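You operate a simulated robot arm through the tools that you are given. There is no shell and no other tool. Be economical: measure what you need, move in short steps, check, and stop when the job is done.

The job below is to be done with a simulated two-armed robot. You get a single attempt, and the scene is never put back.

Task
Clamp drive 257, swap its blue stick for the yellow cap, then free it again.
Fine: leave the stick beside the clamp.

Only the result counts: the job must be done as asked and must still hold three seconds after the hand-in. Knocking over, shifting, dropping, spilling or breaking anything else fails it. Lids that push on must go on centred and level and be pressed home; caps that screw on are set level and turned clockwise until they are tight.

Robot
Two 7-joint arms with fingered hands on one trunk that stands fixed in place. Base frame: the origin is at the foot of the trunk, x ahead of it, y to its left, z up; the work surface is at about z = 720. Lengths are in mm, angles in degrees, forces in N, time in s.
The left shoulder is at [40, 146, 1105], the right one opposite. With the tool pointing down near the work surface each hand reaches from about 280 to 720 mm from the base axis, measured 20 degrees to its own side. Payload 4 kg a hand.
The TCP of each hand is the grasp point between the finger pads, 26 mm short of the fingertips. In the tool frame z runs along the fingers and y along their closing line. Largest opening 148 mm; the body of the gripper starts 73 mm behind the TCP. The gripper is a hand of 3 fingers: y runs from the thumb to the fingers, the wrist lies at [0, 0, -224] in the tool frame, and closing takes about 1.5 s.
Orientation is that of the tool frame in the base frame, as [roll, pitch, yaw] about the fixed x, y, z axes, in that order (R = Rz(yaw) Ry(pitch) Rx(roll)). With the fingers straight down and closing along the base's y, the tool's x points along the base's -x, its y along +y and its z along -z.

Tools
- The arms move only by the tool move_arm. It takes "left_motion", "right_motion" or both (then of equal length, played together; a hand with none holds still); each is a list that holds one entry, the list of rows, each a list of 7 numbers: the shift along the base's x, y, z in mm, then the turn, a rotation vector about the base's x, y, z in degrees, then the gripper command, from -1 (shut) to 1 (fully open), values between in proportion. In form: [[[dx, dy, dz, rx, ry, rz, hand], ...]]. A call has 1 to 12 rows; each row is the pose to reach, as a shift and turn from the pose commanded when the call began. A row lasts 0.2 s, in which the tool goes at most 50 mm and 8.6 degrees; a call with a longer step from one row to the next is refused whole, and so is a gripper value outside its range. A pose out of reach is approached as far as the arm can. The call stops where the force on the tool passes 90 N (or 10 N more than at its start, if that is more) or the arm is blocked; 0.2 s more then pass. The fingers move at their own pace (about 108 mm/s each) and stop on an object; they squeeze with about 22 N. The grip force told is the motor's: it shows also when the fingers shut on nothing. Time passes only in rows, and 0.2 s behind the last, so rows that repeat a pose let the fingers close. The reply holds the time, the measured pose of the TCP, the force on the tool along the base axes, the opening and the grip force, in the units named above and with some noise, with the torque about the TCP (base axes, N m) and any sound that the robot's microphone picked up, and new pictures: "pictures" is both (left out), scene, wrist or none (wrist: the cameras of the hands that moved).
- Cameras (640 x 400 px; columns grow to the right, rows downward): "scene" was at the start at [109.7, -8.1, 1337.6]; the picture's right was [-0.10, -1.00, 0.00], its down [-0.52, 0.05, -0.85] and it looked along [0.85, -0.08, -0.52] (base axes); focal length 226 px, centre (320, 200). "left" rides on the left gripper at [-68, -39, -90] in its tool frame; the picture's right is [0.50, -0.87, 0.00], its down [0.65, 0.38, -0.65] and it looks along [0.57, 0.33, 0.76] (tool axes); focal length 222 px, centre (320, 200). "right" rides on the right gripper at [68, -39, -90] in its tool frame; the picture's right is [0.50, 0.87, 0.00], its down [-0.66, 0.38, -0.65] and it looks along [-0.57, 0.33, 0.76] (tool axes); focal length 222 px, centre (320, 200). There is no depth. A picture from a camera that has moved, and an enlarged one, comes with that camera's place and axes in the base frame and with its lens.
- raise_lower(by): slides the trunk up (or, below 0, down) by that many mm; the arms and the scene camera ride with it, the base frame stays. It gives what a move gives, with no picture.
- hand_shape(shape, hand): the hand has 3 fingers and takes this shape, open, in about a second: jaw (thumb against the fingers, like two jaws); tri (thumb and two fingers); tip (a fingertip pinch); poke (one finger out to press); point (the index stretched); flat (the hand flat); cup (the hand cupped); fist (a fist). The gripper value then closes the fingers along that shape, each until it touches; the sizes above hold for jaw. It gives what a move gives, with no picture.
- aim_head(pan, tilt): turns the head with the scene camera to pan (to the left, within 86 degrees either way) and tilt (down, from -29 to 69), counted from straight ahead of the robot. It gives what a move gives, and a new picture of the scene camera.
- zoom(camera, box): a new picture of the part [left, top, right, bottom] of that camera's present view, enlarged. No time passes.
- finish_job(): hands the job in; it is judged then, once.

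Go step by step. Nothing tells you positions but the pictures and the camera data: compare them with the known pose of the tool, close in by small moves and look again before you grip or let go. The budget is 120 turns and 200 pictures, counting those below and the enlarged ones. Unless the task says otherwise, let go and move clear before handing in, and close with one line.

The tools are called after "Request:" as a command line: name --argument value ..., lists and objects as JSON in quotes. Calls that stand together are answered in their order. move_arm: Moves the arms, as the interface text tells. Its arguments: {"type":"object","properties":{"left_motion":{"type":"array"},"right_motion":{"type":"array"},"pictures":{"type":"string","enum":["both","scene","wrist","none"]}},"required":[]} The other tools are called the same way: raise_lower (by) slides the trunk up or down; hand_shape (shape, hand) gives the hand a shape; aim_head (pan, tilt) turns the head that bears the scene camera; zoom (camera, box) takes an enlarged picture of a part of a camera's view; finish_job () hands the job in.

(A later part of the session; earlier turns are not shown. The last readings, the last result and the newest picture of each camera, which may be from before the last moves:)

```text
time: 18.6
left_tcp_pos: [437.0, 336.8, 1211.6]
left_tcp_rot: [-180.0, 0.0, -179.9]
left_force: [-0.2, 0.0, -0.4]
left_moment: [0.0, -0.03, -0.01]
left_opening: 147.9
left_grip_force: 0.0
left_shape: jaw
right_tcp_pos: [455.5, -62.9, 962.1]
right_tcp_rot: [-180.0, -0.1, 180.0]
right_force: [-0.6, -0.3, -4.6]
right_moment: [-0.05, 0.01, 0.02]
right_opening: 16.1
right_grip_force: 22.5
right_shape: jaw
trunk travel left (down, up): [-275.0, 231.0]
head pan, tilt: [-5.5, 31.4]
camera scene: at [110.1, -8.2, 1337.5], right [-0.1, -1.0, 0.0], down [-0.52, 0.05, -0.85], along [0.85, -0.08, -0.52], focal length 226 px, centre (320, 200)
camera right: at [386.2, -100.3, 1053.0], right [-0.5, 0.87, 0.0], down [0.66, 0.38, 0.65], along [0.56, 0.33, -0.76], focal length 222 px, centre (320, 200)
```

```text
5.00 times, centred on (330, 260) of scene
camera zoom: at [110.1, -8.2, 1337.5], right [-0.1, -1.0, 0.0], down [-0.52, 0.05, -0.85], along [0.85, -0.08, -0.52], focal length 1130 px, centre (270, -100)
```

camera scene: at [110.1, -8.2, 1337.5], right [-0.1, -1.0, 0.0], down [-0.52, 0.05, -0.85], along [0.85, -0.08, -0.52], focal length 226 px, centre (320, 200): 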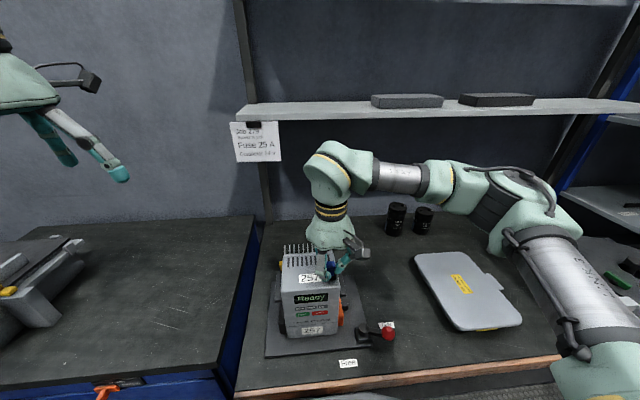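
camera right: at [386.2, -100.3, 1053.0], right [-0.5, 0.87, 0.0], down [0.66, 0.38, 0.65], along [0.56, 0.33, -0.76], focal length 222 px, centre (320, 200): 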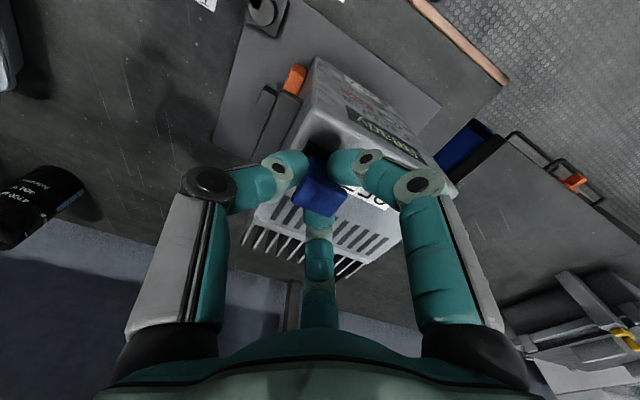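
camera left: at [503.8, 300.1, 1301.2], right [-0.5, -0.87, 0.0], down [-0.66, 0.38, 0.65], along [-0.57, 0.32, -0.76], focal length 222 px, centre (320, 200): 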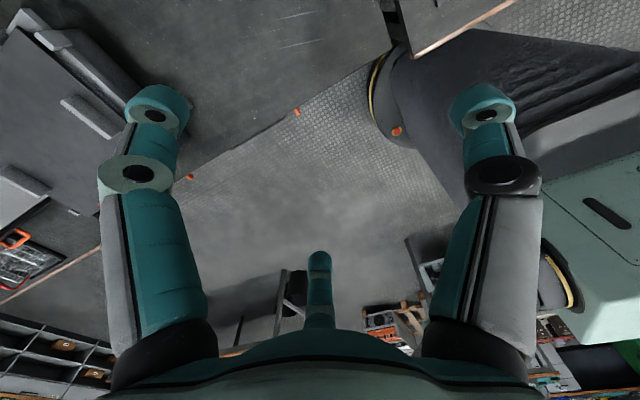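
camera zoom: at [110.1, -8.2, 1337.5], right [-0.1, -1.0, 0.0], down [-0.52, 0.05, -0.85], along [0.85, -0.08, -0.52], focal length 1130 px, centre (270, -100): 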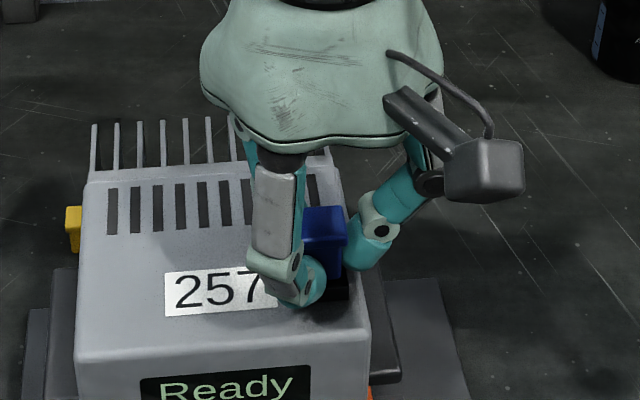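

It's gripped on the stem (opening 16). Pulling straight up.

Request:
move_arm --right_motion '[[[0, 0, 4, 0, 0, 0, -1], [0, 0, 10, 0, 0, 0, -1], [0, 0, 20, 0, 0, 0, -1], [0, 0, 35, 0, 0, 0, -1], [0, 0, 60, 0, 0, 0, -1], [0, 0, 90, 0, 0, 0, -1]]]'

Request:
zoom --camera "scene" --box '[250, 200, 410, 340]'

Request:
zoom --camera "right" --box '[240, 100, 400, 250]'

```text
time: 20.0
left_tcp_pos: [437.0, 335.9, 1212.6]
left_tcp_rot: [179.9, 0.0, -179.9]
left_force: [0.7, 0.5, 0.0]
left_moment: [-0.04, -0.03, -0.02]
left_opening: 148.1
left_grip_force: 0.1
left_shape: jaw
right_tcp_pos: [452.1, -62.2, 1052.5]
right_tcp_rot: [-180.0, 0.1, -179.9]
right_force: [0.5, 0.6, 0.8]
right_moment: [-0.01, -0.01, 0.04]
right_opening: 16.2
right_grip_force: 21.7
right_shape: jaw
trunk travel left (down, up): [-275.0, 231.0]
head pan, tilt: [-5.5, 31.4]
heard: snap
camera scene: at [108.9, -7.7, 1337.7], right [-0.1, -1.0, 0.0], down [-0.52, 0.05, -0.85], along [0.85, -0.08, -0.52], focal length 226 px, centre (320, 200)
camera right: at [383.8, -99.4, 1143.3], right [-0.5, 0.87, 0.0], down [0.65, 0.38, 0.65], along [0.57, 0.33, -0.76], focal length 222 px, centre (320, 200)
```

scene: 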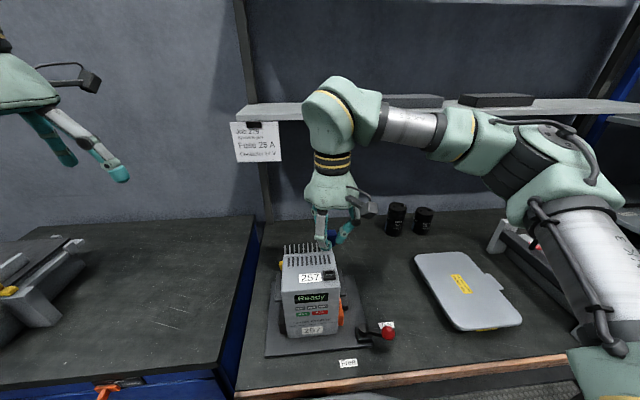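
right: 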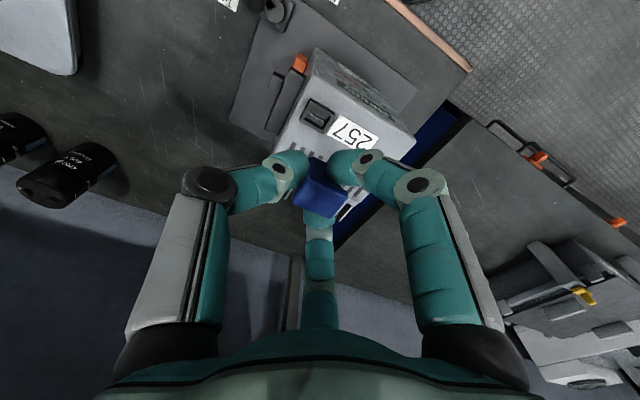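

```text
2.86 times, centred on (330, 270) of scene
camera zoom: at [108.9, -7.7, 1337.7], right [-0.1, -1.0, 0.0], down [-0.52, 0.05, -0.85], along [0.85, -0.08, -0.52], focal length 646 px, centre (291, 0)
```

zoom: 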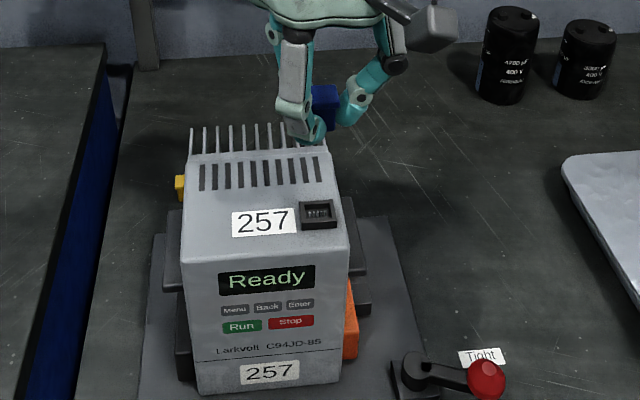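

```text
2.67 times, centred on (320, 175) of right
camera zoom: at [383.8, -99.4, 1143.3], right [-0.5, 0.87, 0.0], down [0.65, 0.38, 0.65], along [0.57, 0.33, -0.76], focal length 592 px, centre (320, 267)
```

zoom: 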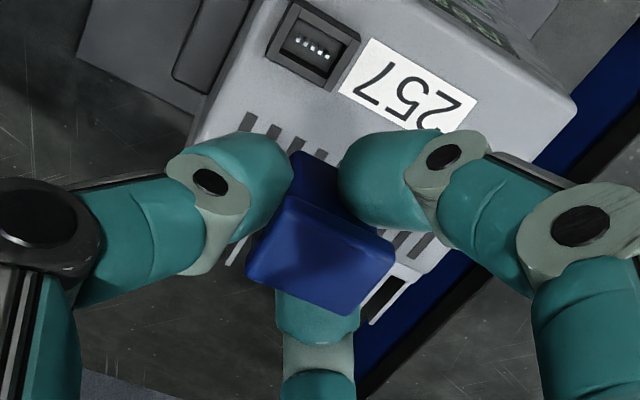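

Blue came out with a snap, and the socket shows bare pins. I'll carry it to the free bench right of the clamp, near (530, -250).

Request:
move_arm --right_motion '[[[15, -37, 0, 0, 0, 0, -1], [30, -75, 0, 0, 0, 0, -1], [46, -112, 0, 0, 0, 0, -1], [62, -150, 0, 0, 0, 0, -1], [77, -188, 0, 0, 0, 0, -1], [77, -188, -45, 0, 0, 0, -1], [77, -188, -90, 0, 0, 0, -1], [77, -188, -135, 0, 0, 0, -1], [77, -188, -180, 0, 0, 0, -1], [77, -188, -225, 0, 0, 0, -1], [77, -188, -255, 0, 0, 0, -1], [77, -188, -275, 0, 0, 0, -1]]]'

Request:
zoom --camera "scene" --box '[310, 220, 470, 340]'

```text
time: 22.6
left_tcp_pos: [437.1, 335.8, 1211.4]
left_tcp_rot: [180.0, 0.0, -179.9]
left_force: [-0.3, 0.1, -0.6]
left_moment: [0.05, -0.03, -0.04]
left_opening: 148.2
left_grip_force: 0.1
left_shape: jaw
right_tcp_pos: [530.9, -251.0, 777.7]
right_tcp_rot: [179.9, 0.0, 179.9]
right_force: [-0.5, -1.5, -0.4]
right_moment: [-0.03, -0.03, 0.01]
right_opening: 15.8
right_grip_force: 22.0
right_shape: jaw
trunk travel left (down, up): [-275.0, 231.0]
head pan, tilt: [-5.5, 31.4]
camera scene: at [110.0, -8.2, 1337.6], right [-0.1, -1.0, 0.0], down [-0.52, 0.05, -0.85], along [0.85, -0.08, -0.52], focal length 226 px, centre (320, 200)
camera right: at [463.1, -289.0, 869.0], right [-0.5, 0.87, 0.0], down [0.66, 0.38, 0.65], along [0.57, 0.33, -0.76], focal length 222 px, centre (320, 200)
```

scene: 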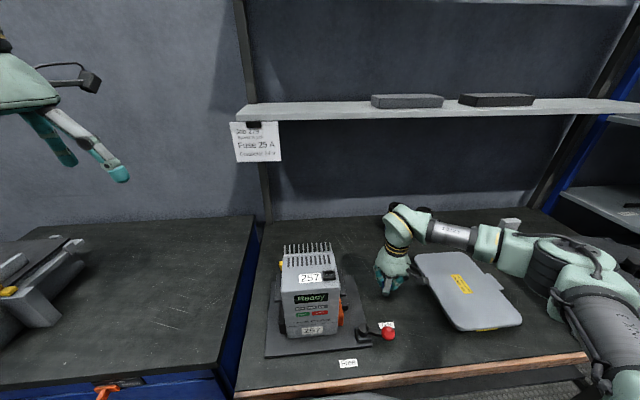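
right: 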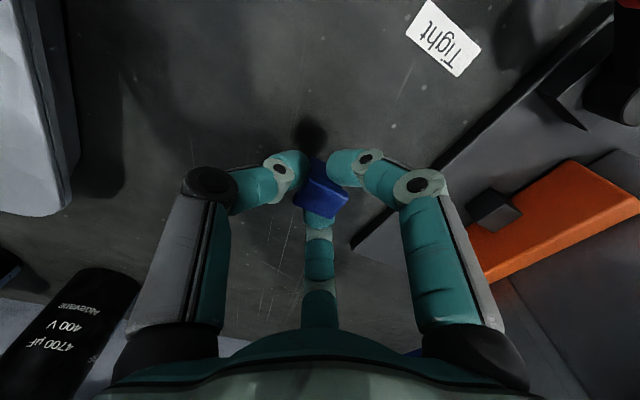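

```text
3.33 times, centred on (390, 280) of scene
camera zoom: at [110.0, -8.2, 1337.6], right [-0.1, -1.0, 0.0], down [-0.52, 0.05, -0.85], along [0.85, -0.08, -0.52], focal length 753 px, centre (87, -67)
```

zoom: 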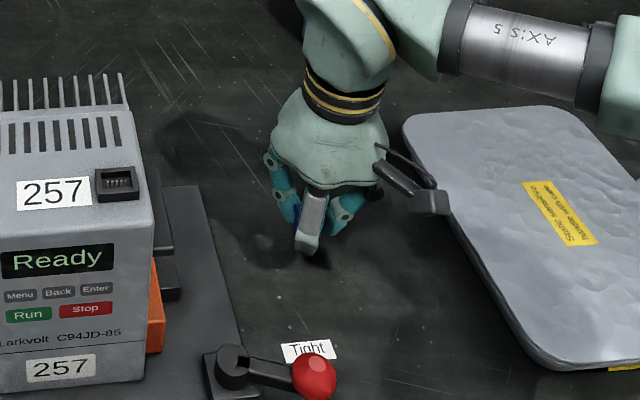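

Clear spot. I'll lower slowly until contact.

Request:
move_arm --right_motion '[[[0, 0, -5, 0, 0, 0, -1], [0, 0, -10, 0, 0, 0, -1], [0, 0, -14, 0, 0, 0, -1], [0, 0, -16, 0, 0, 0, -1]]]' --pictures "none"

```text
time: 23.6
left_tcp_pos: [437.3, 335.6, 1212.8]
left_tcp_rot: [179.9, 0.0, -179.9]
left_force: [-0.3, 0.8, -1.5]
left_moment: [0.01, 0.02, -0.01]
left_opening: 148.0
left_grip_force: 0.1
left_shape: jaw
right_tcp_pos: [531.7, -249.5, 762.2]
right_tcp_rot: [180.0, 0.0, -180.0]
right_force: [0.2, 1.1, 0.5]
right_moment: [0.03, -0.01, -0.02]
right_opening: 15.8
right_grip_force: 22.1
right_shape: jaw
trunk travel left (down, up): [-275.0, 231.0]
head pan, tilt: [-5.5, 31.4]
```

Request:
move_arm --right_motion '[[[0, 0, -2, 0, 0, 0, -1], [0, 0, -4, 0, 0, 0, -1], [0, 0, -6, 0, 0, 0, -1]]]' --pictures "wrist"

```text
time: 24.4
left_tcp_pos: [436.8, 335.4, 1212.6]
left_tcp_rot: [-180.0, 0.0, -179.9]
left_force: [-0.7, -0.1, 0.1]
left_moment: [0.02, 0.0, 0.02]
left_opening: 147.9
left_grip_force: 0.0
left_shape: jaw
right_tcp_pos: [530.6, -251.2, 756.4]
right_tcp_rot: [180.0, 0.0, -179.9]
right_force: [0.7, -0.9, -0.4]
right_moment: [0.01, 0.0, -0.02]
right_opening: 15.8
right_grip_force: 21.6
right_shape: jaw
trunk travel left (down, up): [-275.0, 231.0]
head pan, tilt: [-5.5, 31.4]
camera right: at [462.7, -288.9, 847.1], right [-0.5, 0.87, 0.0], down [0.66, 0.38, 0.65], along [0.57, 0.33, -0.76], focal length 222 px, centre (320, 200)
```

right: 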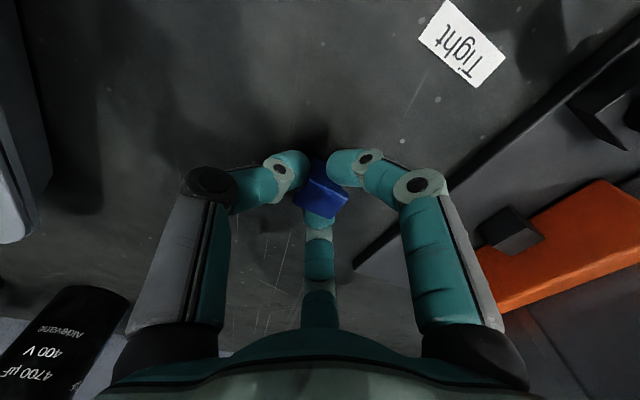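

No contact yet; continuing gently.

Request:
move_arm --right_motion '[[[0, 0, -1.5, 0, 0, 0, -1], [0, 0, -3, 0, 0, 0, -1], [0, 0, -4, 0, 0, 0, -1]]]' --pictures "none"

```text
time: 25.2
left_tcp_pos: [436.6, 336.0, 1211.5]
left_tcp_rot: [180.0, 0.0, -180.0]
left_force: [0.1, -0.8, -0.1]
left_moment: [0.02, 0.0, 0.06]
left_opening: 147.7
left_grip_force: 0.1
left_shape: jaw
right_tcp_pos: [531.1, -251.1, 751.2]
right_tcp_rot: [180.0, -0.2, -179.9]
right_force: [0.2, -0.3, -0.2]
right_moment: [0.0, 0.0, 0.0]
right_opening: 16.1
right_grip_force: 22.2
right_shape: jaw
trunk travel left (down, up): [-275.0, 231.0]
head pan, tilt: [-5.5, 31.4]
```

Request:
move_arm --right_motion '[[[0, 0, -1, 0, 0, 0, -1], [0, 0, -2, 0, 0, 0, -1], [0, 0, -3, 0, 0, 0, -1]]]' --pictures "wrist"

Request:
zoom --camera "scene" --box '[360, 250, 430, 310]'

```text
time: 26.0
left_tcp_pos: [437.1, 335.7, 1211.6]
left_tcp_rot: [180.0, 0.0, -179.9]
left_force: [0.7, 0.7, -0.8]
left_moment: [0.02, 0.01, -0.02]
left_opening: 147.8
left_grip_force: 0.0
left_shape: jaw
right_tcp_pos: [529.8, -251.6, 748.7]
right_tcp_rot: [179.9, 0.0, -179.9]
right_force: [0.3, -1.1, 3.4]
right_moment: [-0.03, -0.02, -0.01]
right_opening: 15.8
right_grip_force: 22.1
right_shape: jaw
trunk travel left (down, up): [-275.0, 231.0]
head pan, tilt: [-5.5, 31.4]
camera right: at [462.2, -289.4, 840.6], right [-0.5, 0.87, 0.0], down [0.65, 0.38, 0.65], along [0.57, 0.33, -0.76], focal length 222 px, centre (320, 200)
```

right: 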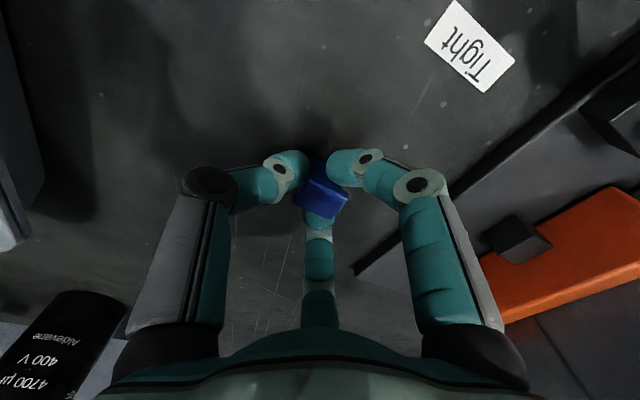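

```text
6.67 times, centred on (395, 280) of scene
camera zoom: at [109.2, -8.0, 1337.7], right [-0.1, -1.0, 0.0], down [-0.52, 0.05, -0.85], along [0.85, -0.08, -0.52], focal length 1507 px, centre (-180, -333)
```

zoom: 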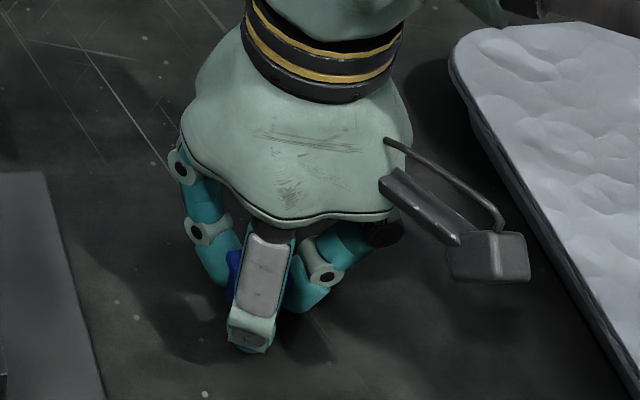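

Contact at z≈749 (stick bottom about 29 mm below TCP). One more millimetre, then release and rise.

Request:
move_arm --right_motion '[[[0, 0, -0.5, 0, 0, 0, -1], [0, 0, -0.5, 0, 0, 0, -0.5], [0, 0, -0.5, 0, 0, 0, 0], [0, 0, -0.5, 0, 0, 0, 0], [0, 0, 0, 0, 0, 0, 0], [0, 0, 30, 0, 0, 0, 0], [0, 0, 70, 0, 0, 0, 0], [0, 0, 110, 0, 0, 0, 0], [0, 0, 150, 0, 0, 0, 0]]]'

Request:
zoom --camera "right" --box '[240, 80, 400, 220]'

```text
time: 28.0
left_tcp_pos: [436.5, 336.5, 1212.3]
left_tcp_rot: [-179.9, 0.0, -179.9]
left_force: [0.6, 0.3, -0.2]
left_moment: [0.0, -0.04, 0.02]
left_opening: 147.6
left_grip_force: 0.0
left_shape: jaw
right_tcp_pos: [528.0, -250.9, 897.7]
right_tcp_rot: [-180.0, 0.0, 180.0]
right_force: [0.4, 0.5, -0.2]
right_moment: [0.01, -0.01, 0.01]
right_opening: 73.6
right_grip_force: 0.0
right_shape: jaw
trunk travel left (down, up): [-275.0, 231.0]
head pan, tilt: [-5.5, 31.4]
camera scene: at [109.1, -7.6, 1337.7], right [-0.1, -1.0, 0.0], down [-0.52, 0.05, -0.85], along [0.85, -0.08, -0.52], focal length 226 px, centre (320, 200)
camera right: at [460.5, -288.2, 988.7], right [-0.5, 0.87, 0.0], down [0.66, 0.38, 0.65], along [0.57, 0.33, -0.76], focal length 222 px, centre (320, 200)
```

scene: 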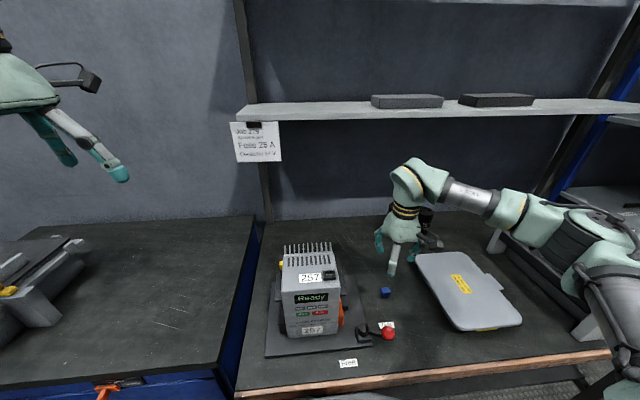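
right: 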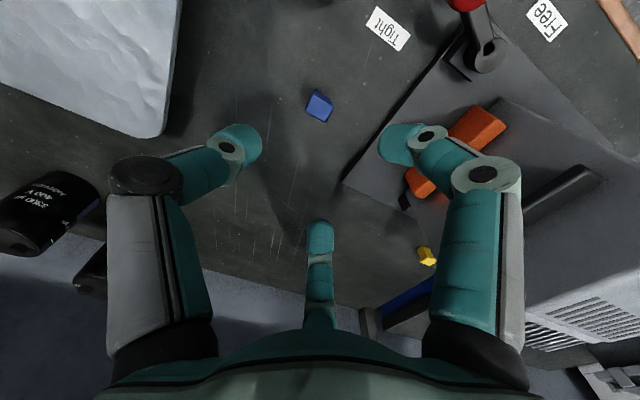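

```text
2.86 times, centred on (320, 150) of right
camera zoom: at [460.5, -288.2, 988.7], right [-0.5, 0.87, 0.0], down [0.66, 0.38, 0.65], along [0.57, 0.33, -0.76], focal length 635 px, centre (320, 343)
```

zoom: 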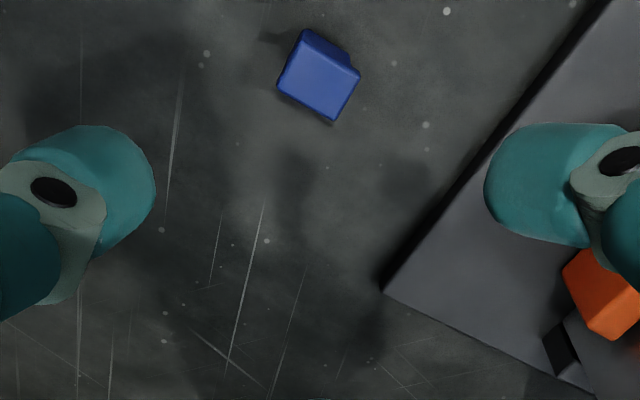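

The blue stick stands upright, and the yellow cap is visible here too; I'll zoom on it to triangulate.

Request:
zoom --camera "right" --box '[398, 236, 458, 276]'

```text
10.00 times, centred on (428, 256) of right
camera zoom: at [460.5, -288.2, 988.7], right [-0.5, 0.87, 0.0], down [0.66, 0.38, 0.65], along [0.57, 0.33, -0.76], focal length 2221 px, centre (-760, -360)
```

zoom: 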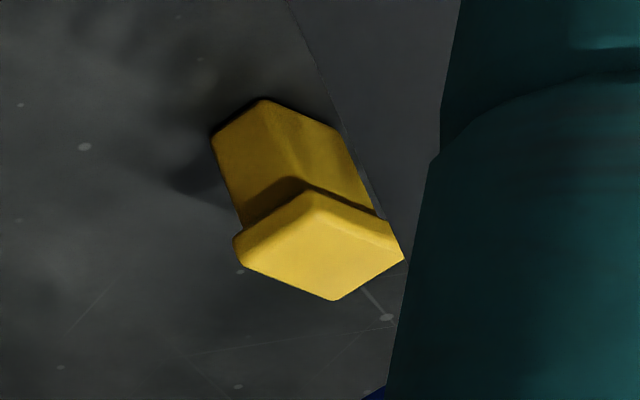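

Yellow's top is at about (670, 66.5, 747), roughly aligned with the axes, standing on the bench. I'll send the left hand over it, and draw the right hand back a little.

Request:
move_arm --left_motion '[[[29, -34, 0, 0, 0, 0, 0], [58, -67, 0, 0, 0, 0, 0], [87, -101, 0, 0, 0, 0, 0], [116, -135, 0, 0, 0, 0, 0], [145, -168, 0, 0, 0, 0, 0], [175, -202, 0, 0, 0, 0, 0], [204, -236, 0, 0, 0, 0, 0], [233, -269, 0, 0, 0, 0, 0], [233, -269, -45, 0, 0, 0, 0], [233, -269, -90, 0, 0, 0, 0], [233, -269, -135, 0, 0, 0, 0], [233, -269, -180, 0, 0, 0, 0]]]' --right_motion '[[[-20, -10, 10, 0, 0, 0, 0], [-40, -20, 20, 0, 0, 0, 0], [-60, -30, 30, 0, 0, 0, 0], [-80, -40, 40, 0, 0, 0, 0], [-100, -50, 50, 0, 0, 0, 0], [-120, -60, 60, 0, 0, 0, 0], [-140, -60, 70, 0, 0, 0, 0], [-160, -60, 80, 0, 0, 0, 0], [-180, -60, 80, 0, 0, 0, 0], [-180, -60, 80, 0, 0, 0, 0], [-180, -60, 80, 0, 0, 0, 0], [-180, -60, 80, 0, 0, 0, 0]]]'

```text
time: 30.6
left_tcp_pos: [641.9, 44.7, 1044.9]
left_tcp_rot: [-179.9, 0.1, -179.9]
left_force: [0.0, 0.9, 0.3]
left_moment: [0.03, -0.03, 0.02]
left_opening: 73.9
left_grip_force: 0.1
left_shape: jaw
left hand out of reach, approached as far as the arm can: row 6, 7, 8, 9, 10, 11, 12
right_tcp_pos: [349.9, -309.3, 980.4]
right_tcp_rot: [-179.9, 0.1, -179.9]
right_force: [-0.4, 0.2, -0.1]
right_moment: [0.0, -0.02, -0.02]
right_opening: 73.4
right_grip_force: 0.1
right_shape: jaw
trunk travel left (down, up): [-275.0, 231.0]
head pan, tilt: [-5.5, 31.4]
camera scene: at [109.9, -6.4, 1337.6], right [-0.1, -1.0, 0.0], down [-0.52, 0.05, -0.85], along [0.85, -0.08, -0.52], focal length 226 px, centre (320, 200)
camera right: at [282.2, -347.2, 1071.7], right [-0.5, 0.87, 0.0], down [0.66, 0.38, 0.65], along [0.57, 0.33, -0.76], focal length 222 px, centre (320, 200)
camera left: at [708.0, 6.6, 1134.6], right [-0.5, -0.87, 0.0], down [-0.66, 0.38, 0.65], along [-0.57, 0.32, -0.76], focal length 222 px, centre (320, 200)
```

scene: 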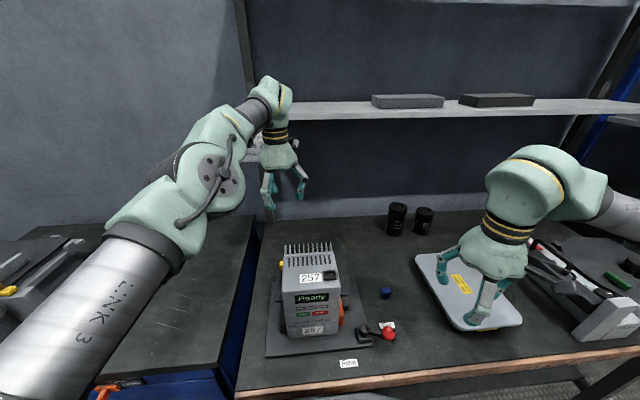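
right: 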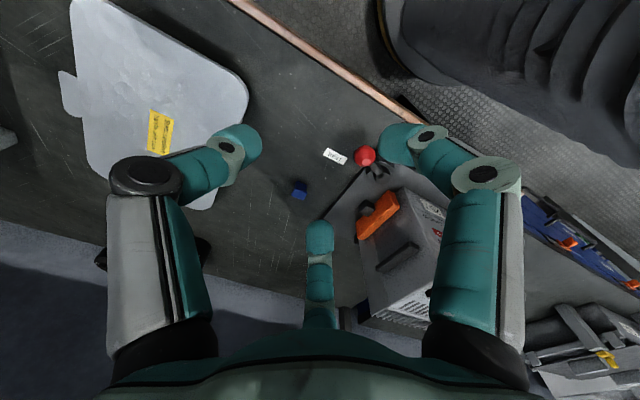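
left: 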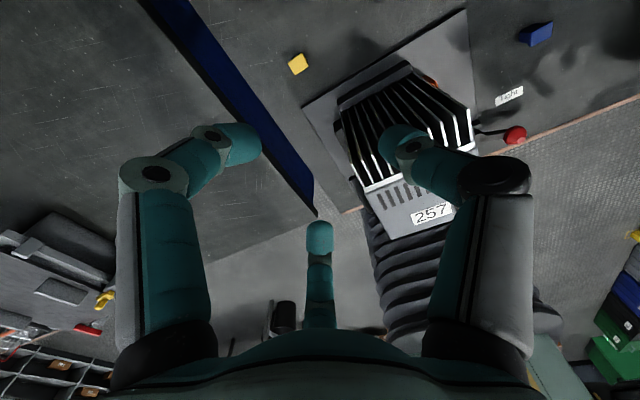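

At that height the target is just out of reach, but lower it should be reachable (and the left camera confirms yellow at (670, 67)). Lowering further.

Request:
move_arm --left_motion '[[[0, 0, -45, 0, 0, 0, 0], [0, 0, -90, 0, 0, 0, 0], [0, 0, -135, 0, 0, 0, 0], [0, 0, -180, 0, 0, 0, 0], [0, 0, -200, 0, 0, 0, 0]]]'

Request:
zoom --camera "left" --box '[240, 60, 400, 220]'

```text
time: 31.8
left_tcp_pos: [639.7, 40.4, 841.3]
left_tcp_rot: [-179.9, 0.1, -179.9]
left_force: [-0.2, -0.2, -1.3]
left_moment: [-0.03, -0.04, -0.01]
left_opening: 73.9
left_grip_force: 0.2
left_shape: jaw
right_tcp_pos: [350.7, -311.1, 980.0]
right_tcp_rot: [180.0, -0.1, -180.0]
right_force: [-0.4, -0.7, 0.3]
right_moment: [0.03, 0.0, -0.01]
right_opening: 73.3
right_grip_force: 0.1
right_shape: jaw
trunk travel left (down, up): [-275.0, 231.0]
head pan, tilt: [-5.5, 31.4]
camera scene: at [109.7, -8.4, 1337.6], right [-0.1, -1.0, 0.0], down [-0.52, 0.05, -0.85], along [0.85, -0.08, -0.52], focal length 226 px, centre (320, 200)
camera left: at [706.7, 2.0, 931.9], right [-0.5, -0.87, 0.0], down [-0.66, 0.38, 0.65], along [-0.57, 0.33, -0.76], focal length 222 px, centre (320, 200)
```

scene: 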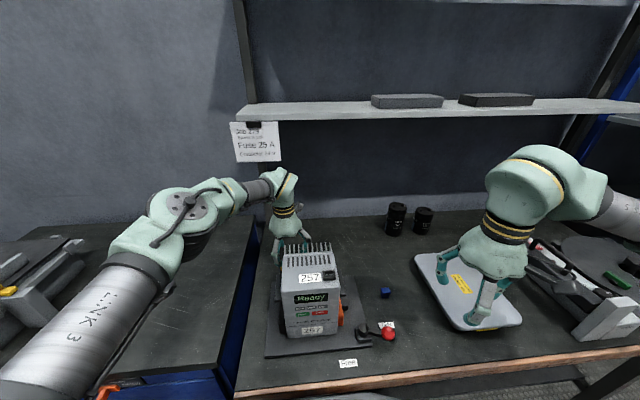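
left: 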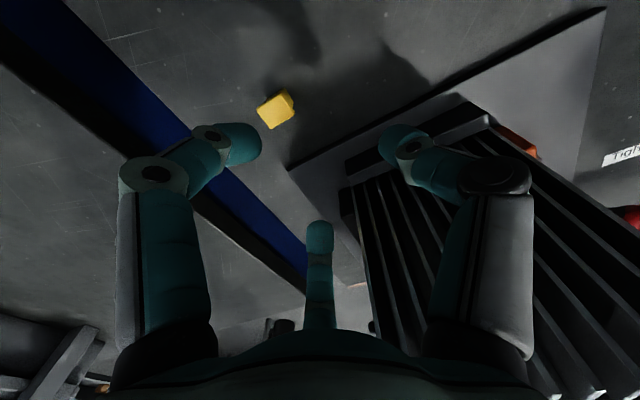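

```text
2.50 times, centred on (320, 140) of left
camera zoom: at [706.7, 2.0, 931.9], right [-0.5, -0.87, 0.0], down [-0.66, 0.38, 0.65], along [-0.57, 0.33, -0.76], focal length 555 px, centre (320, 350)
```

zoom: 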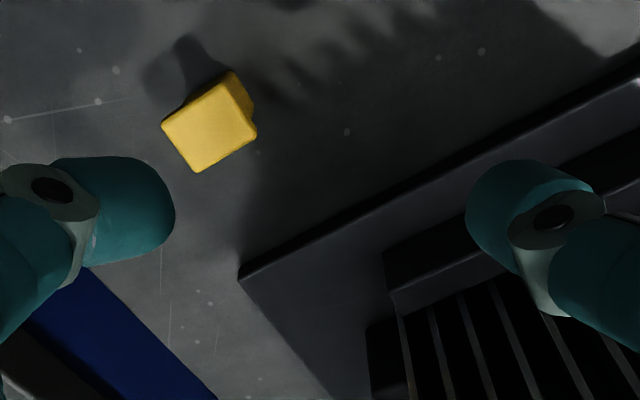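

Now at (640, 41, 841) and reachable. I'll centre over the yellow cap and lower to about 800.

Request:
move_arm --left_motion '[[[15, 13, 0, 0, 0, 0, 0], [30, 26, -10, 0, 0, 0, 0], [30, 26, -40, 0, 0, 0, 0]]]' --pictures "wrist"

Request:
zoom --camera "left" --box '[240, 60, 400, 220]'

```text
time: 32.6
left_tcp_pos: [662.6, 60.8, 808.2]
left_tcp_rot: [-179.8, 0.0, 179.9]
left_force: [-1.7, 1.3, -1.1]
left_moment: [0.0, 0.01, -0.01]
left_opening: 74.1
left_grip_force: 0.1
left_shape: jaw
left hand out of reach, approached as far as the arm can: row 2, 3
right_tcp_pos: [350.9, -311.8, 979.6]
right_tcp_rot: [-180.0, -0.2, -179.9]
right_force: [0.0, 0.4, -0.5]
right_moment: [0.0, 0.05, -0.03]
right_opening: 73.5
right_grip_force: 0.1
right_shape: jaw
trunk travel left (down, up): [-275.0, 231.0]
head pan, tilt: [-5.5, 31.4]
camera left: at [729.8, 21.8, 898.2], right [-0.5, -0.87, 0.0], down [-0.66, 0.38, 0.65], along [-0.57, 0.33, -0.76], focal length 222 px, centre (320, 200)
```

left: 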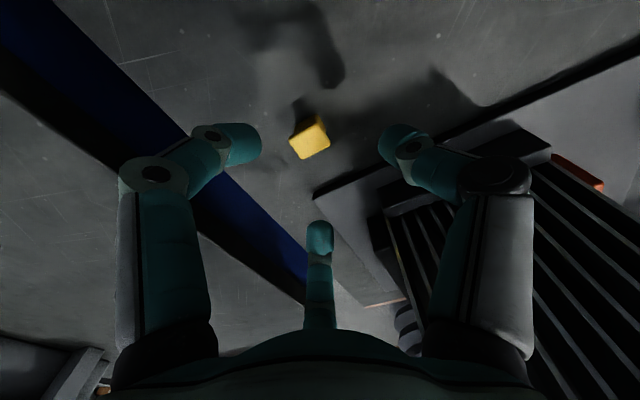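

```text
2.50 times, centred on (320, 140) of left
camera zoom: at [729.8, 21.8, 898.2], right [-0.5, -0.87, 0.0], down [-0.66, 0.38, 0.65], along [-0.57, 0.33, -0.76], focal length 555 px, centre (320, 350)
```

zoom: 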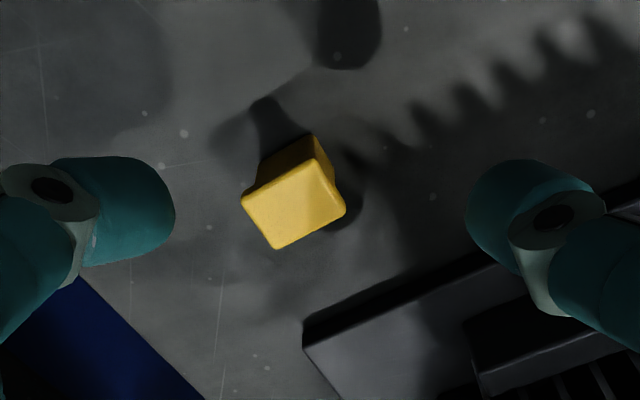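

Just out of reach by ~8 mm. Lowering the trunk will bring the shoulder level with the wrist; I'll raise the arms first to compensate.

Request:
move_arm --left_motion '[[[0, 0, 30, 0, 0, 0, 0], [0, 0, 60, 0, 0, 0, 0], [-5, 0, 80, 0, 0, 0, 0]]]' --right_motion '[[[0, 0, 30, 0, 0, 0, 0], [0, 0, 60, 0, 0, 0, 0], [0, 0, 80, 0, 0, 0, 0]]]' --pictures "none"

Request:
raise_lower --by -100

```text
time: 33.4
left_tcp_pos: [657.8, 60.4, 888.7]
left_tcp_rot: [-180.0, 0.0, -179.9]
left_force: [-0.3, 0.6, -0.5]
left_moment: [-0.02, -0.01, 0.02]
left_opening: 74.2
left_grip_force: 0.1
left_shape: jaw
right_tcp_pos: [350.7, -309.5, 1059.4]
right_tcp_rot: [-180.0, -0.1, 180.0]
right_force: [-0.1, 0.9, -0.4]
right_moment: [-0.03, 0.0, 0.03]
right_opening: 73.6
right_grip_force: 0.1
right_shape: jaw
trunk travel left (down, up): [-275.0, 231.0]
head pan, tilt: [-5.5, 31.4]
```

```text
time: 34.7
left_tcp_pos: [658.1, 60.3, 789.4]
left_tcp_rot: [179.9, 0.0, -179.9]
left_force: [-0.1, -0.9, -0.2]
left_moment: [0.02, 0.01, 0.0]
left_opening: 74.2
left_grip_force: 0.1
left_shape: jaw
right_tcp_pos: [351.6, -311.0, 959.2]
right_tcp_rot: [-180.0, 0.0, -179.9]
right_force: [0.7, 0.1, -0.3]
right_moment: [-0.01, 0.0, -0.03]
right_opening: 73.4
right_grip_force: 0.0
right_shape: jaw
trunk travel left (down, up): [-175.0, 331.0]
head pan, tilt: [-5.5, 31.4]
```

Request:
move_arm --left_motion '[[[6, 3, 0, 0, 0, 0, 0], [12.5, 6, 0, 0, 0, 0, 0]]]' --pictures "wrist"

Request:
zoom --camera "left" --box '[240, 60, 400, 220]'

```text
time: 35.3
left_tcp_pos: [667.0, 65.7, 790.7]
left_tcp_rot: [-179.9, 0.0, -180.0]
left_force: [-0.3, -0.1, -0.1]
left_moment: [0.01, 0.01, -0.01]
left_opening: 74.1
left_grip_force: 0.1
left_shape: jaw
left hand out of reach, approached as far as the arm can: row 2
right_tcp_pos: [349.9, -310.9, 958.0]
right_tcp_rot: [-179.9, 0.1, -179.9]
right_force: [1.0, -0.1, 1.1]
right_moment: [0.0, 0.02, -0.01]
right_opening: 73.4
right_grip_force: 0.1
right_shape: jaw
trunk travel left (down, up): [-175.0, 331.0]
head pan, tilt: [-5.5, 31.4]
camera left: at [734.3, 26.0, 880.4], right [-0.5, -0.87, 0.0], down [-0.66, 0.38, 0.65], along [-0.57, 0.33, -0.76], focal length 222 px, centre (320, 200)
```

left: 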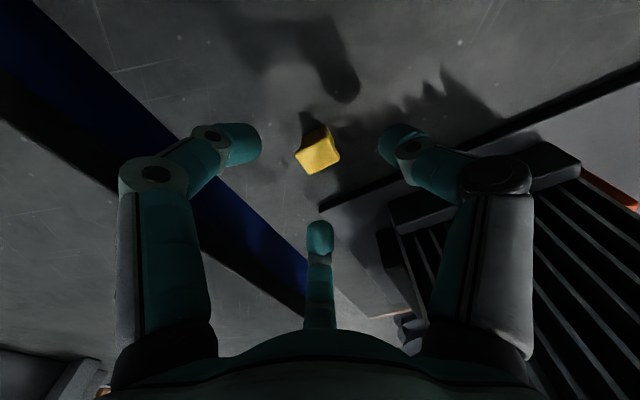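

```text
2.50 times, centred on (320, 140) of left
camera zoom: at [734.3, 26.0, 880.4], right [-0.5, -0.87, 0.0], down [-0.66, 0.38, 0.65], along [-0.57, 0.33, -0.76], focal length 555 px, centre (320, 350)
```

zoom: 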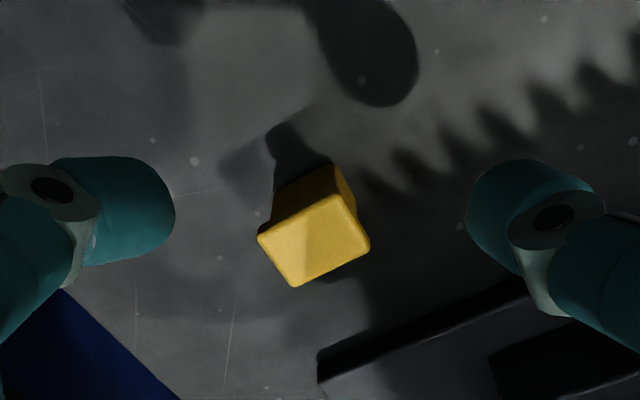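

The cap is centred within 2–3 mm (669, 66). I'll lower to about 752 and close.

Request:
move_arm --left_motion '[[[0, 0, -15, 0, 0, 0, 0], [0, 0, -30, 0, 0, 0, 0], [2, 0, -38, 0, 0, 0, 0], [2, 0, -38, 0, 0, 0, 0], [2, 0, -38, 0, 0, 0, -0.3], [2, 0, -38, 0, 0, 0, -0.5]]]' --pictures "wrist"

Request:
zoom --camera "left" --box '[240, 60, 400, 220]'

```text
time: 36.7
left_tcp_pos: [667.4, 64.1, 754.2]
left_tcp_rot: [-179.9, 0.0, -179.9]
left_force: [0.3, -1.1, 0.6]
left_moment: [0.0, 0.06, 0.01]
left_opening: 37.2
left_grip_force: 0.1
left_shape: jaw
right_tcp_pos: [351.1, -311.2, 957.9]
right_tcp_rot: [180.0, 0.0, -179.9]
right_force: [0.0, 0.4, 0.4]
right_moment: [0.02, 0.0, 0.02]
right_opening: 73.8
right_grip_force: 0.1
right_shape: jaw
trunk travel left (down, up): [-175.0, 331.0]
head pan, tilt: [-5.5, 31.4]
camera left: at [734.2, 26.0, 842.9], right [-0.5, -0.87, 0.0], down [-0.66, 0.38, 0.65], along [-0.57, 0.33, -0.76], focal length 222 px, centre (320, 200)
```

left: 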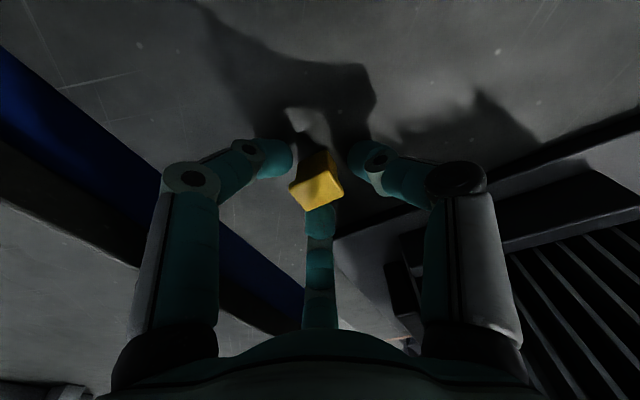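

```text
2.50 times, centred on (320, 140) of left
camera zoom: at [734.2, 26.0, 842.9], right [-0.5, -0.87, 0.0], down [-0.66, 0.38, 0.65], along [-0.57, 0.33, -0.76], focal length 555 px, centre (320, 350)
```

zoom: 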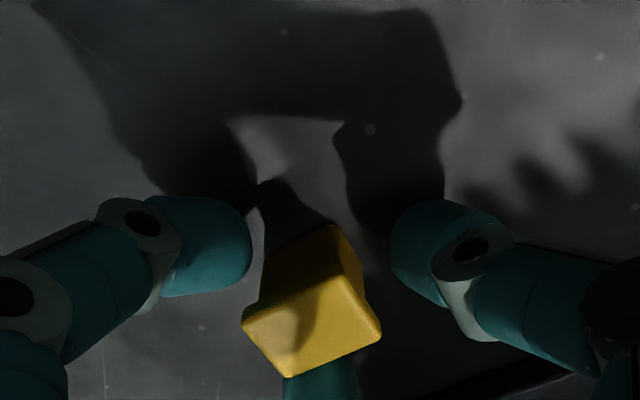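

Well placed between the digits; closing.

Request:
move_arm --left_motion '[[[0, 0, -1, 0, 0, 0, -0.8], [0, 0, -1, 0, 0, 0, -1], [0, 0, -1, 0, 0, 0, -1], [0, 0, -1, 0, 0, 0, -1]]]' --pictures "wrist"

Request:
zoom --camera "left" --box '[240, 100, 400, 250]'

```text
time: 37.7
left_tcp_pos: [667.2, 64.8, 752.2]
left_tcp_rot: [-180.0, -0.2, -179.9]
left_force: [0.0, 0.3, 0.6]
left_moment: [-0.03, 0.03, 0.03]
left_opening: 14.6
left_grip_force: 21.9
left_shape: jaw
right_tcp_pos: [350.2, -311.0, 958.0]
right_tcp_rot: [-180.0, 0.0, -179.9]
right_force: [-0.7, -0.8, -0.3]
right_moment: [-0.02, 0.02, 0.0]
right_opening: 73.6
right_grip_force: 0.1
right_shape: jaw
trunk travel left (down, up): [-175.0, 331.0]
head pan, tilt: [-5.5, 31.4]
camera left: at [734.3, 26.6, 841.4], right [-0.5, -0.87, 0.0], down [-0.66, 0.38, 0.65], along [-0.57, 0.33, -0.76], focal length 222 px, centre (320, 200)
```

left: 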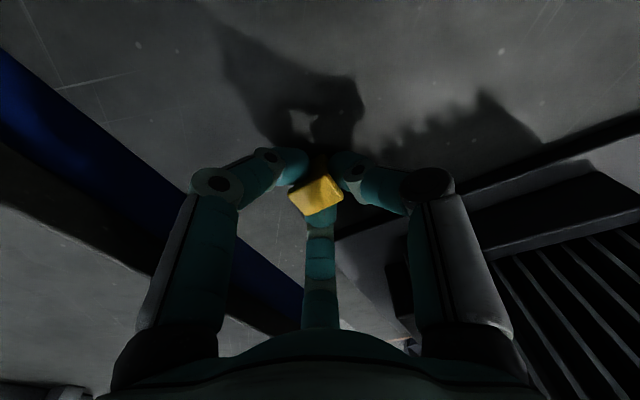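

```text
2.67 times, centred on (320, 175) of left
camera zoom: at [734.3, 26.6, 841.4], right [-0.5, -0.87, 0.0], down [-0.66, 0.38, 0.65], along [-0.57, 0.33, -0.76], focal length 592 px, centre (320, 267)
```

zoom: 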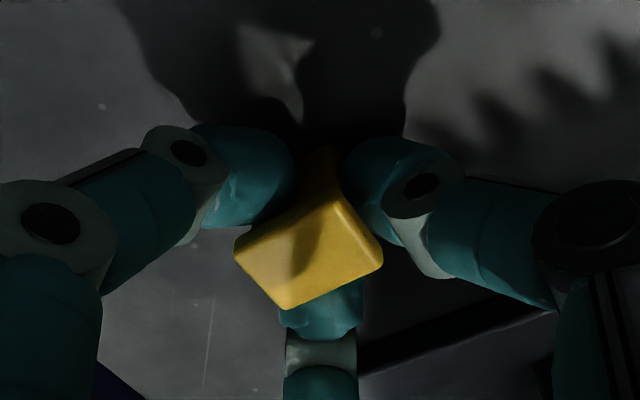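

Yellow is gripped (opening 14.6), sitting about (+1.5, +2) mm off TCP with ~3° yaw. I'll lift it straight up by raising the trunk, which avoids the reach limit.

Request:
raise_lower --by 20

Request:
raise_lower --by 250

Request:
move_arm --left_motion '[[[-30, -15, 0, 0, 0, 0, -1], [-65, -35, 0, 0, 0, 0, -1], [-100, -60, 0, 0, 0, 0, -1], [-140, -85, 0, 0, 0, 0, -1]]]'

```text
time: 38.4
left_tcp_pos: [668.3, 64.4, 772.7]
left_tcp_rot: [180.0, 0.0, -180.0]
left_force: [-0.8, 0.0, -1.1]
left_moment: [-0.01, -0.03, 0.02]
left_opening: 14.5
left_grip_force: 22.1
left_shape: jaw
right_tcp_pos: [351.4, -311.2, 979.2]
right_tcp_rot: [180.0, -0.1, -180.0]
right_force: [-0.5, -0.4, -0.2]
right_moment: [-0.04, 0.01, -0.01]
right_opening: 73.3
right_grip_force: 0.0
right_shape: jaw
trunk travel left (down, up): [-195.0, 311.0]
head pan, tilt: [-5.5, 31.4]
```

```text
time: 41.0
left_tcp_pos: [668.2, 65.2, 1021.1]
left_tcp_rot: [-179.9, 0.1, -179.9]
left_force: [0.7, 1.0, -1.0]
left_moment: [0.0, -0.01, 0.01]
left_opening: 14.7
left_grip_force: 21.9
left_shape: jaw
right_tcp_pos: [351.4, -310.9, 1228.5]
right_tcp_rot: [-180.0, -0.1, -179.8]
right_force: [0.3, 0.4, 0.7]
right_moment: [-0.01, 0.01, -0.01]
right_opening: 73.2
right_grip_force: 0.1
right_shape: jaw
trunk travel left (down, up): [-445.0, 61.0]
head pan, tilt: [-5.5, 31.4]
```

```text
time: 42.0
left_tcp_pos: [527.6, -20.4, 1022.1]
left_tcp_rot: [-179.9, 0.1, 180.0]
left_force: [0.2, 0.5, 0.3]
left_moment: [0.0, 0.0, 0.01]
left_opening: 14.4
left_grip_force: 22.6
left_shape: jaw
right_tcp_pos: [349.9, -310.5, 1229.7]
right_tcp_rot: [-180.0, -0.1, -179.8]
right_force: [-0.4, 0.3, -0.3]
right_moment: [0.03, -0.04, -0.03]
right_opening: 73.3
right_grip_force: 0.0
right_shape: jaw
trunk travel left (down, up): [-445.0, 61.0]
head pan, tilt: [-5.5, 31.4]
camera scene: at [108.8, -8.2, 1508.1], right [-0.1, -1.0, 0.0], down [-0.52, 0.05, -0.85], along [0.85, -0.08, -0.52], focal length 226 px, centre (320, 200)
camera left: at [594.4, -58.2, 1112.5], right [-0.5, -0.87, 0.0], down [-0.66, 0.38, 0.65], along [-0.57, 0.32, -0.76], focal length 222 px, centre (320, 200)
```

scene: 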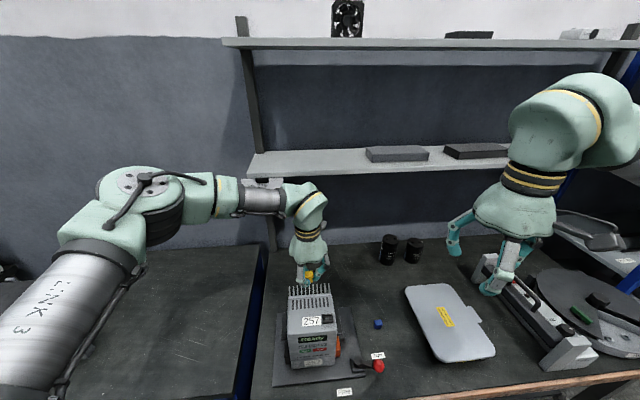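
left: 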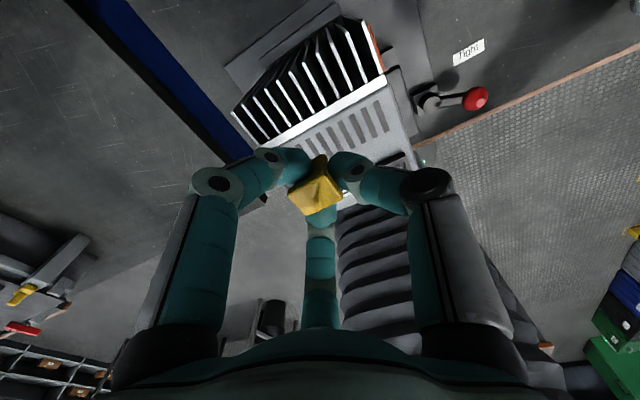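

Yellow is lifted. I'll look at it and the socket from the higher scene camera.

Request:
zoom --camera "scene" --box '[270, 250, 350, 340]'

Request:
zoom --camera "left" --box '[260, 80, 440, 230]'

Request:
zoom --camera "scene" --box '[290, 260, 340, 300]'

```text
4.44 times, centred on (310, 295) of scene
camera zoom: at [108.8, -8.2, 1508.1], right [-0.1, -1.0, 0.0], down [-0.52, 0.05, -0.85], along [0.85, -0.08, -0.52], focal length 1004 px, centre (364, -222)
```

zoom: 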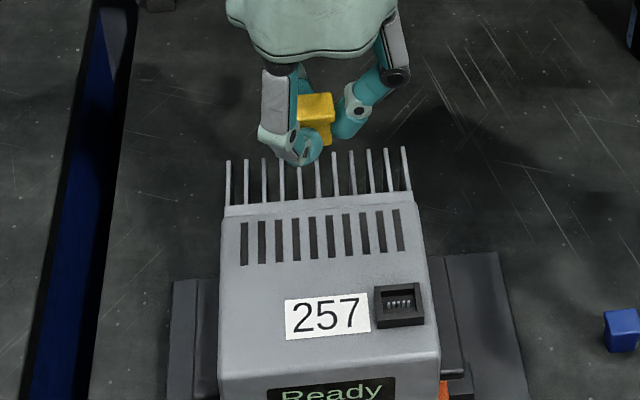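

```text
2.67 times, centred on (350, 155) of left
camera zoom: at [594.4, -58.2, 1112.5], right [-0.5, -0.87, 0.0], down [-0.66, 0.38, 0.65], along [-0.57, 0.32, -0.76], focal length 592 px, centre (240, 320)
```

zoom: 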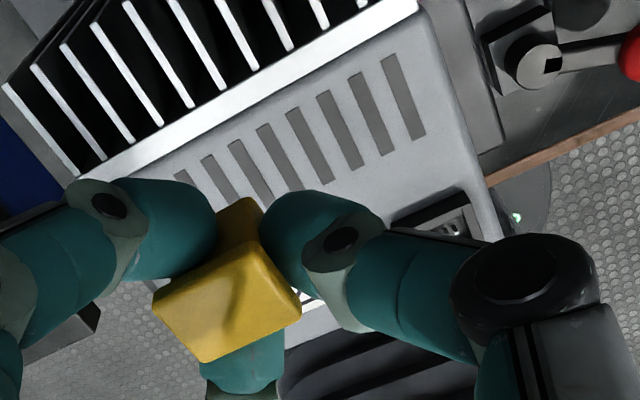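

```text
10.00 times, centred on (315, 280) of scene
camera zoom: at [108.8, -8.2, 1508.1], right [-0.1, -1.0, 0.0], down [-0.52, 0.05, -0.85], along [0.85, -0.08, -0.52], focal length 2260 px, centre (370, -600)
```

zoom: 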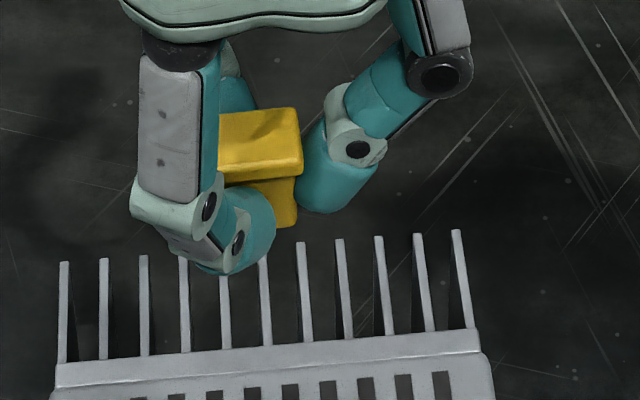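

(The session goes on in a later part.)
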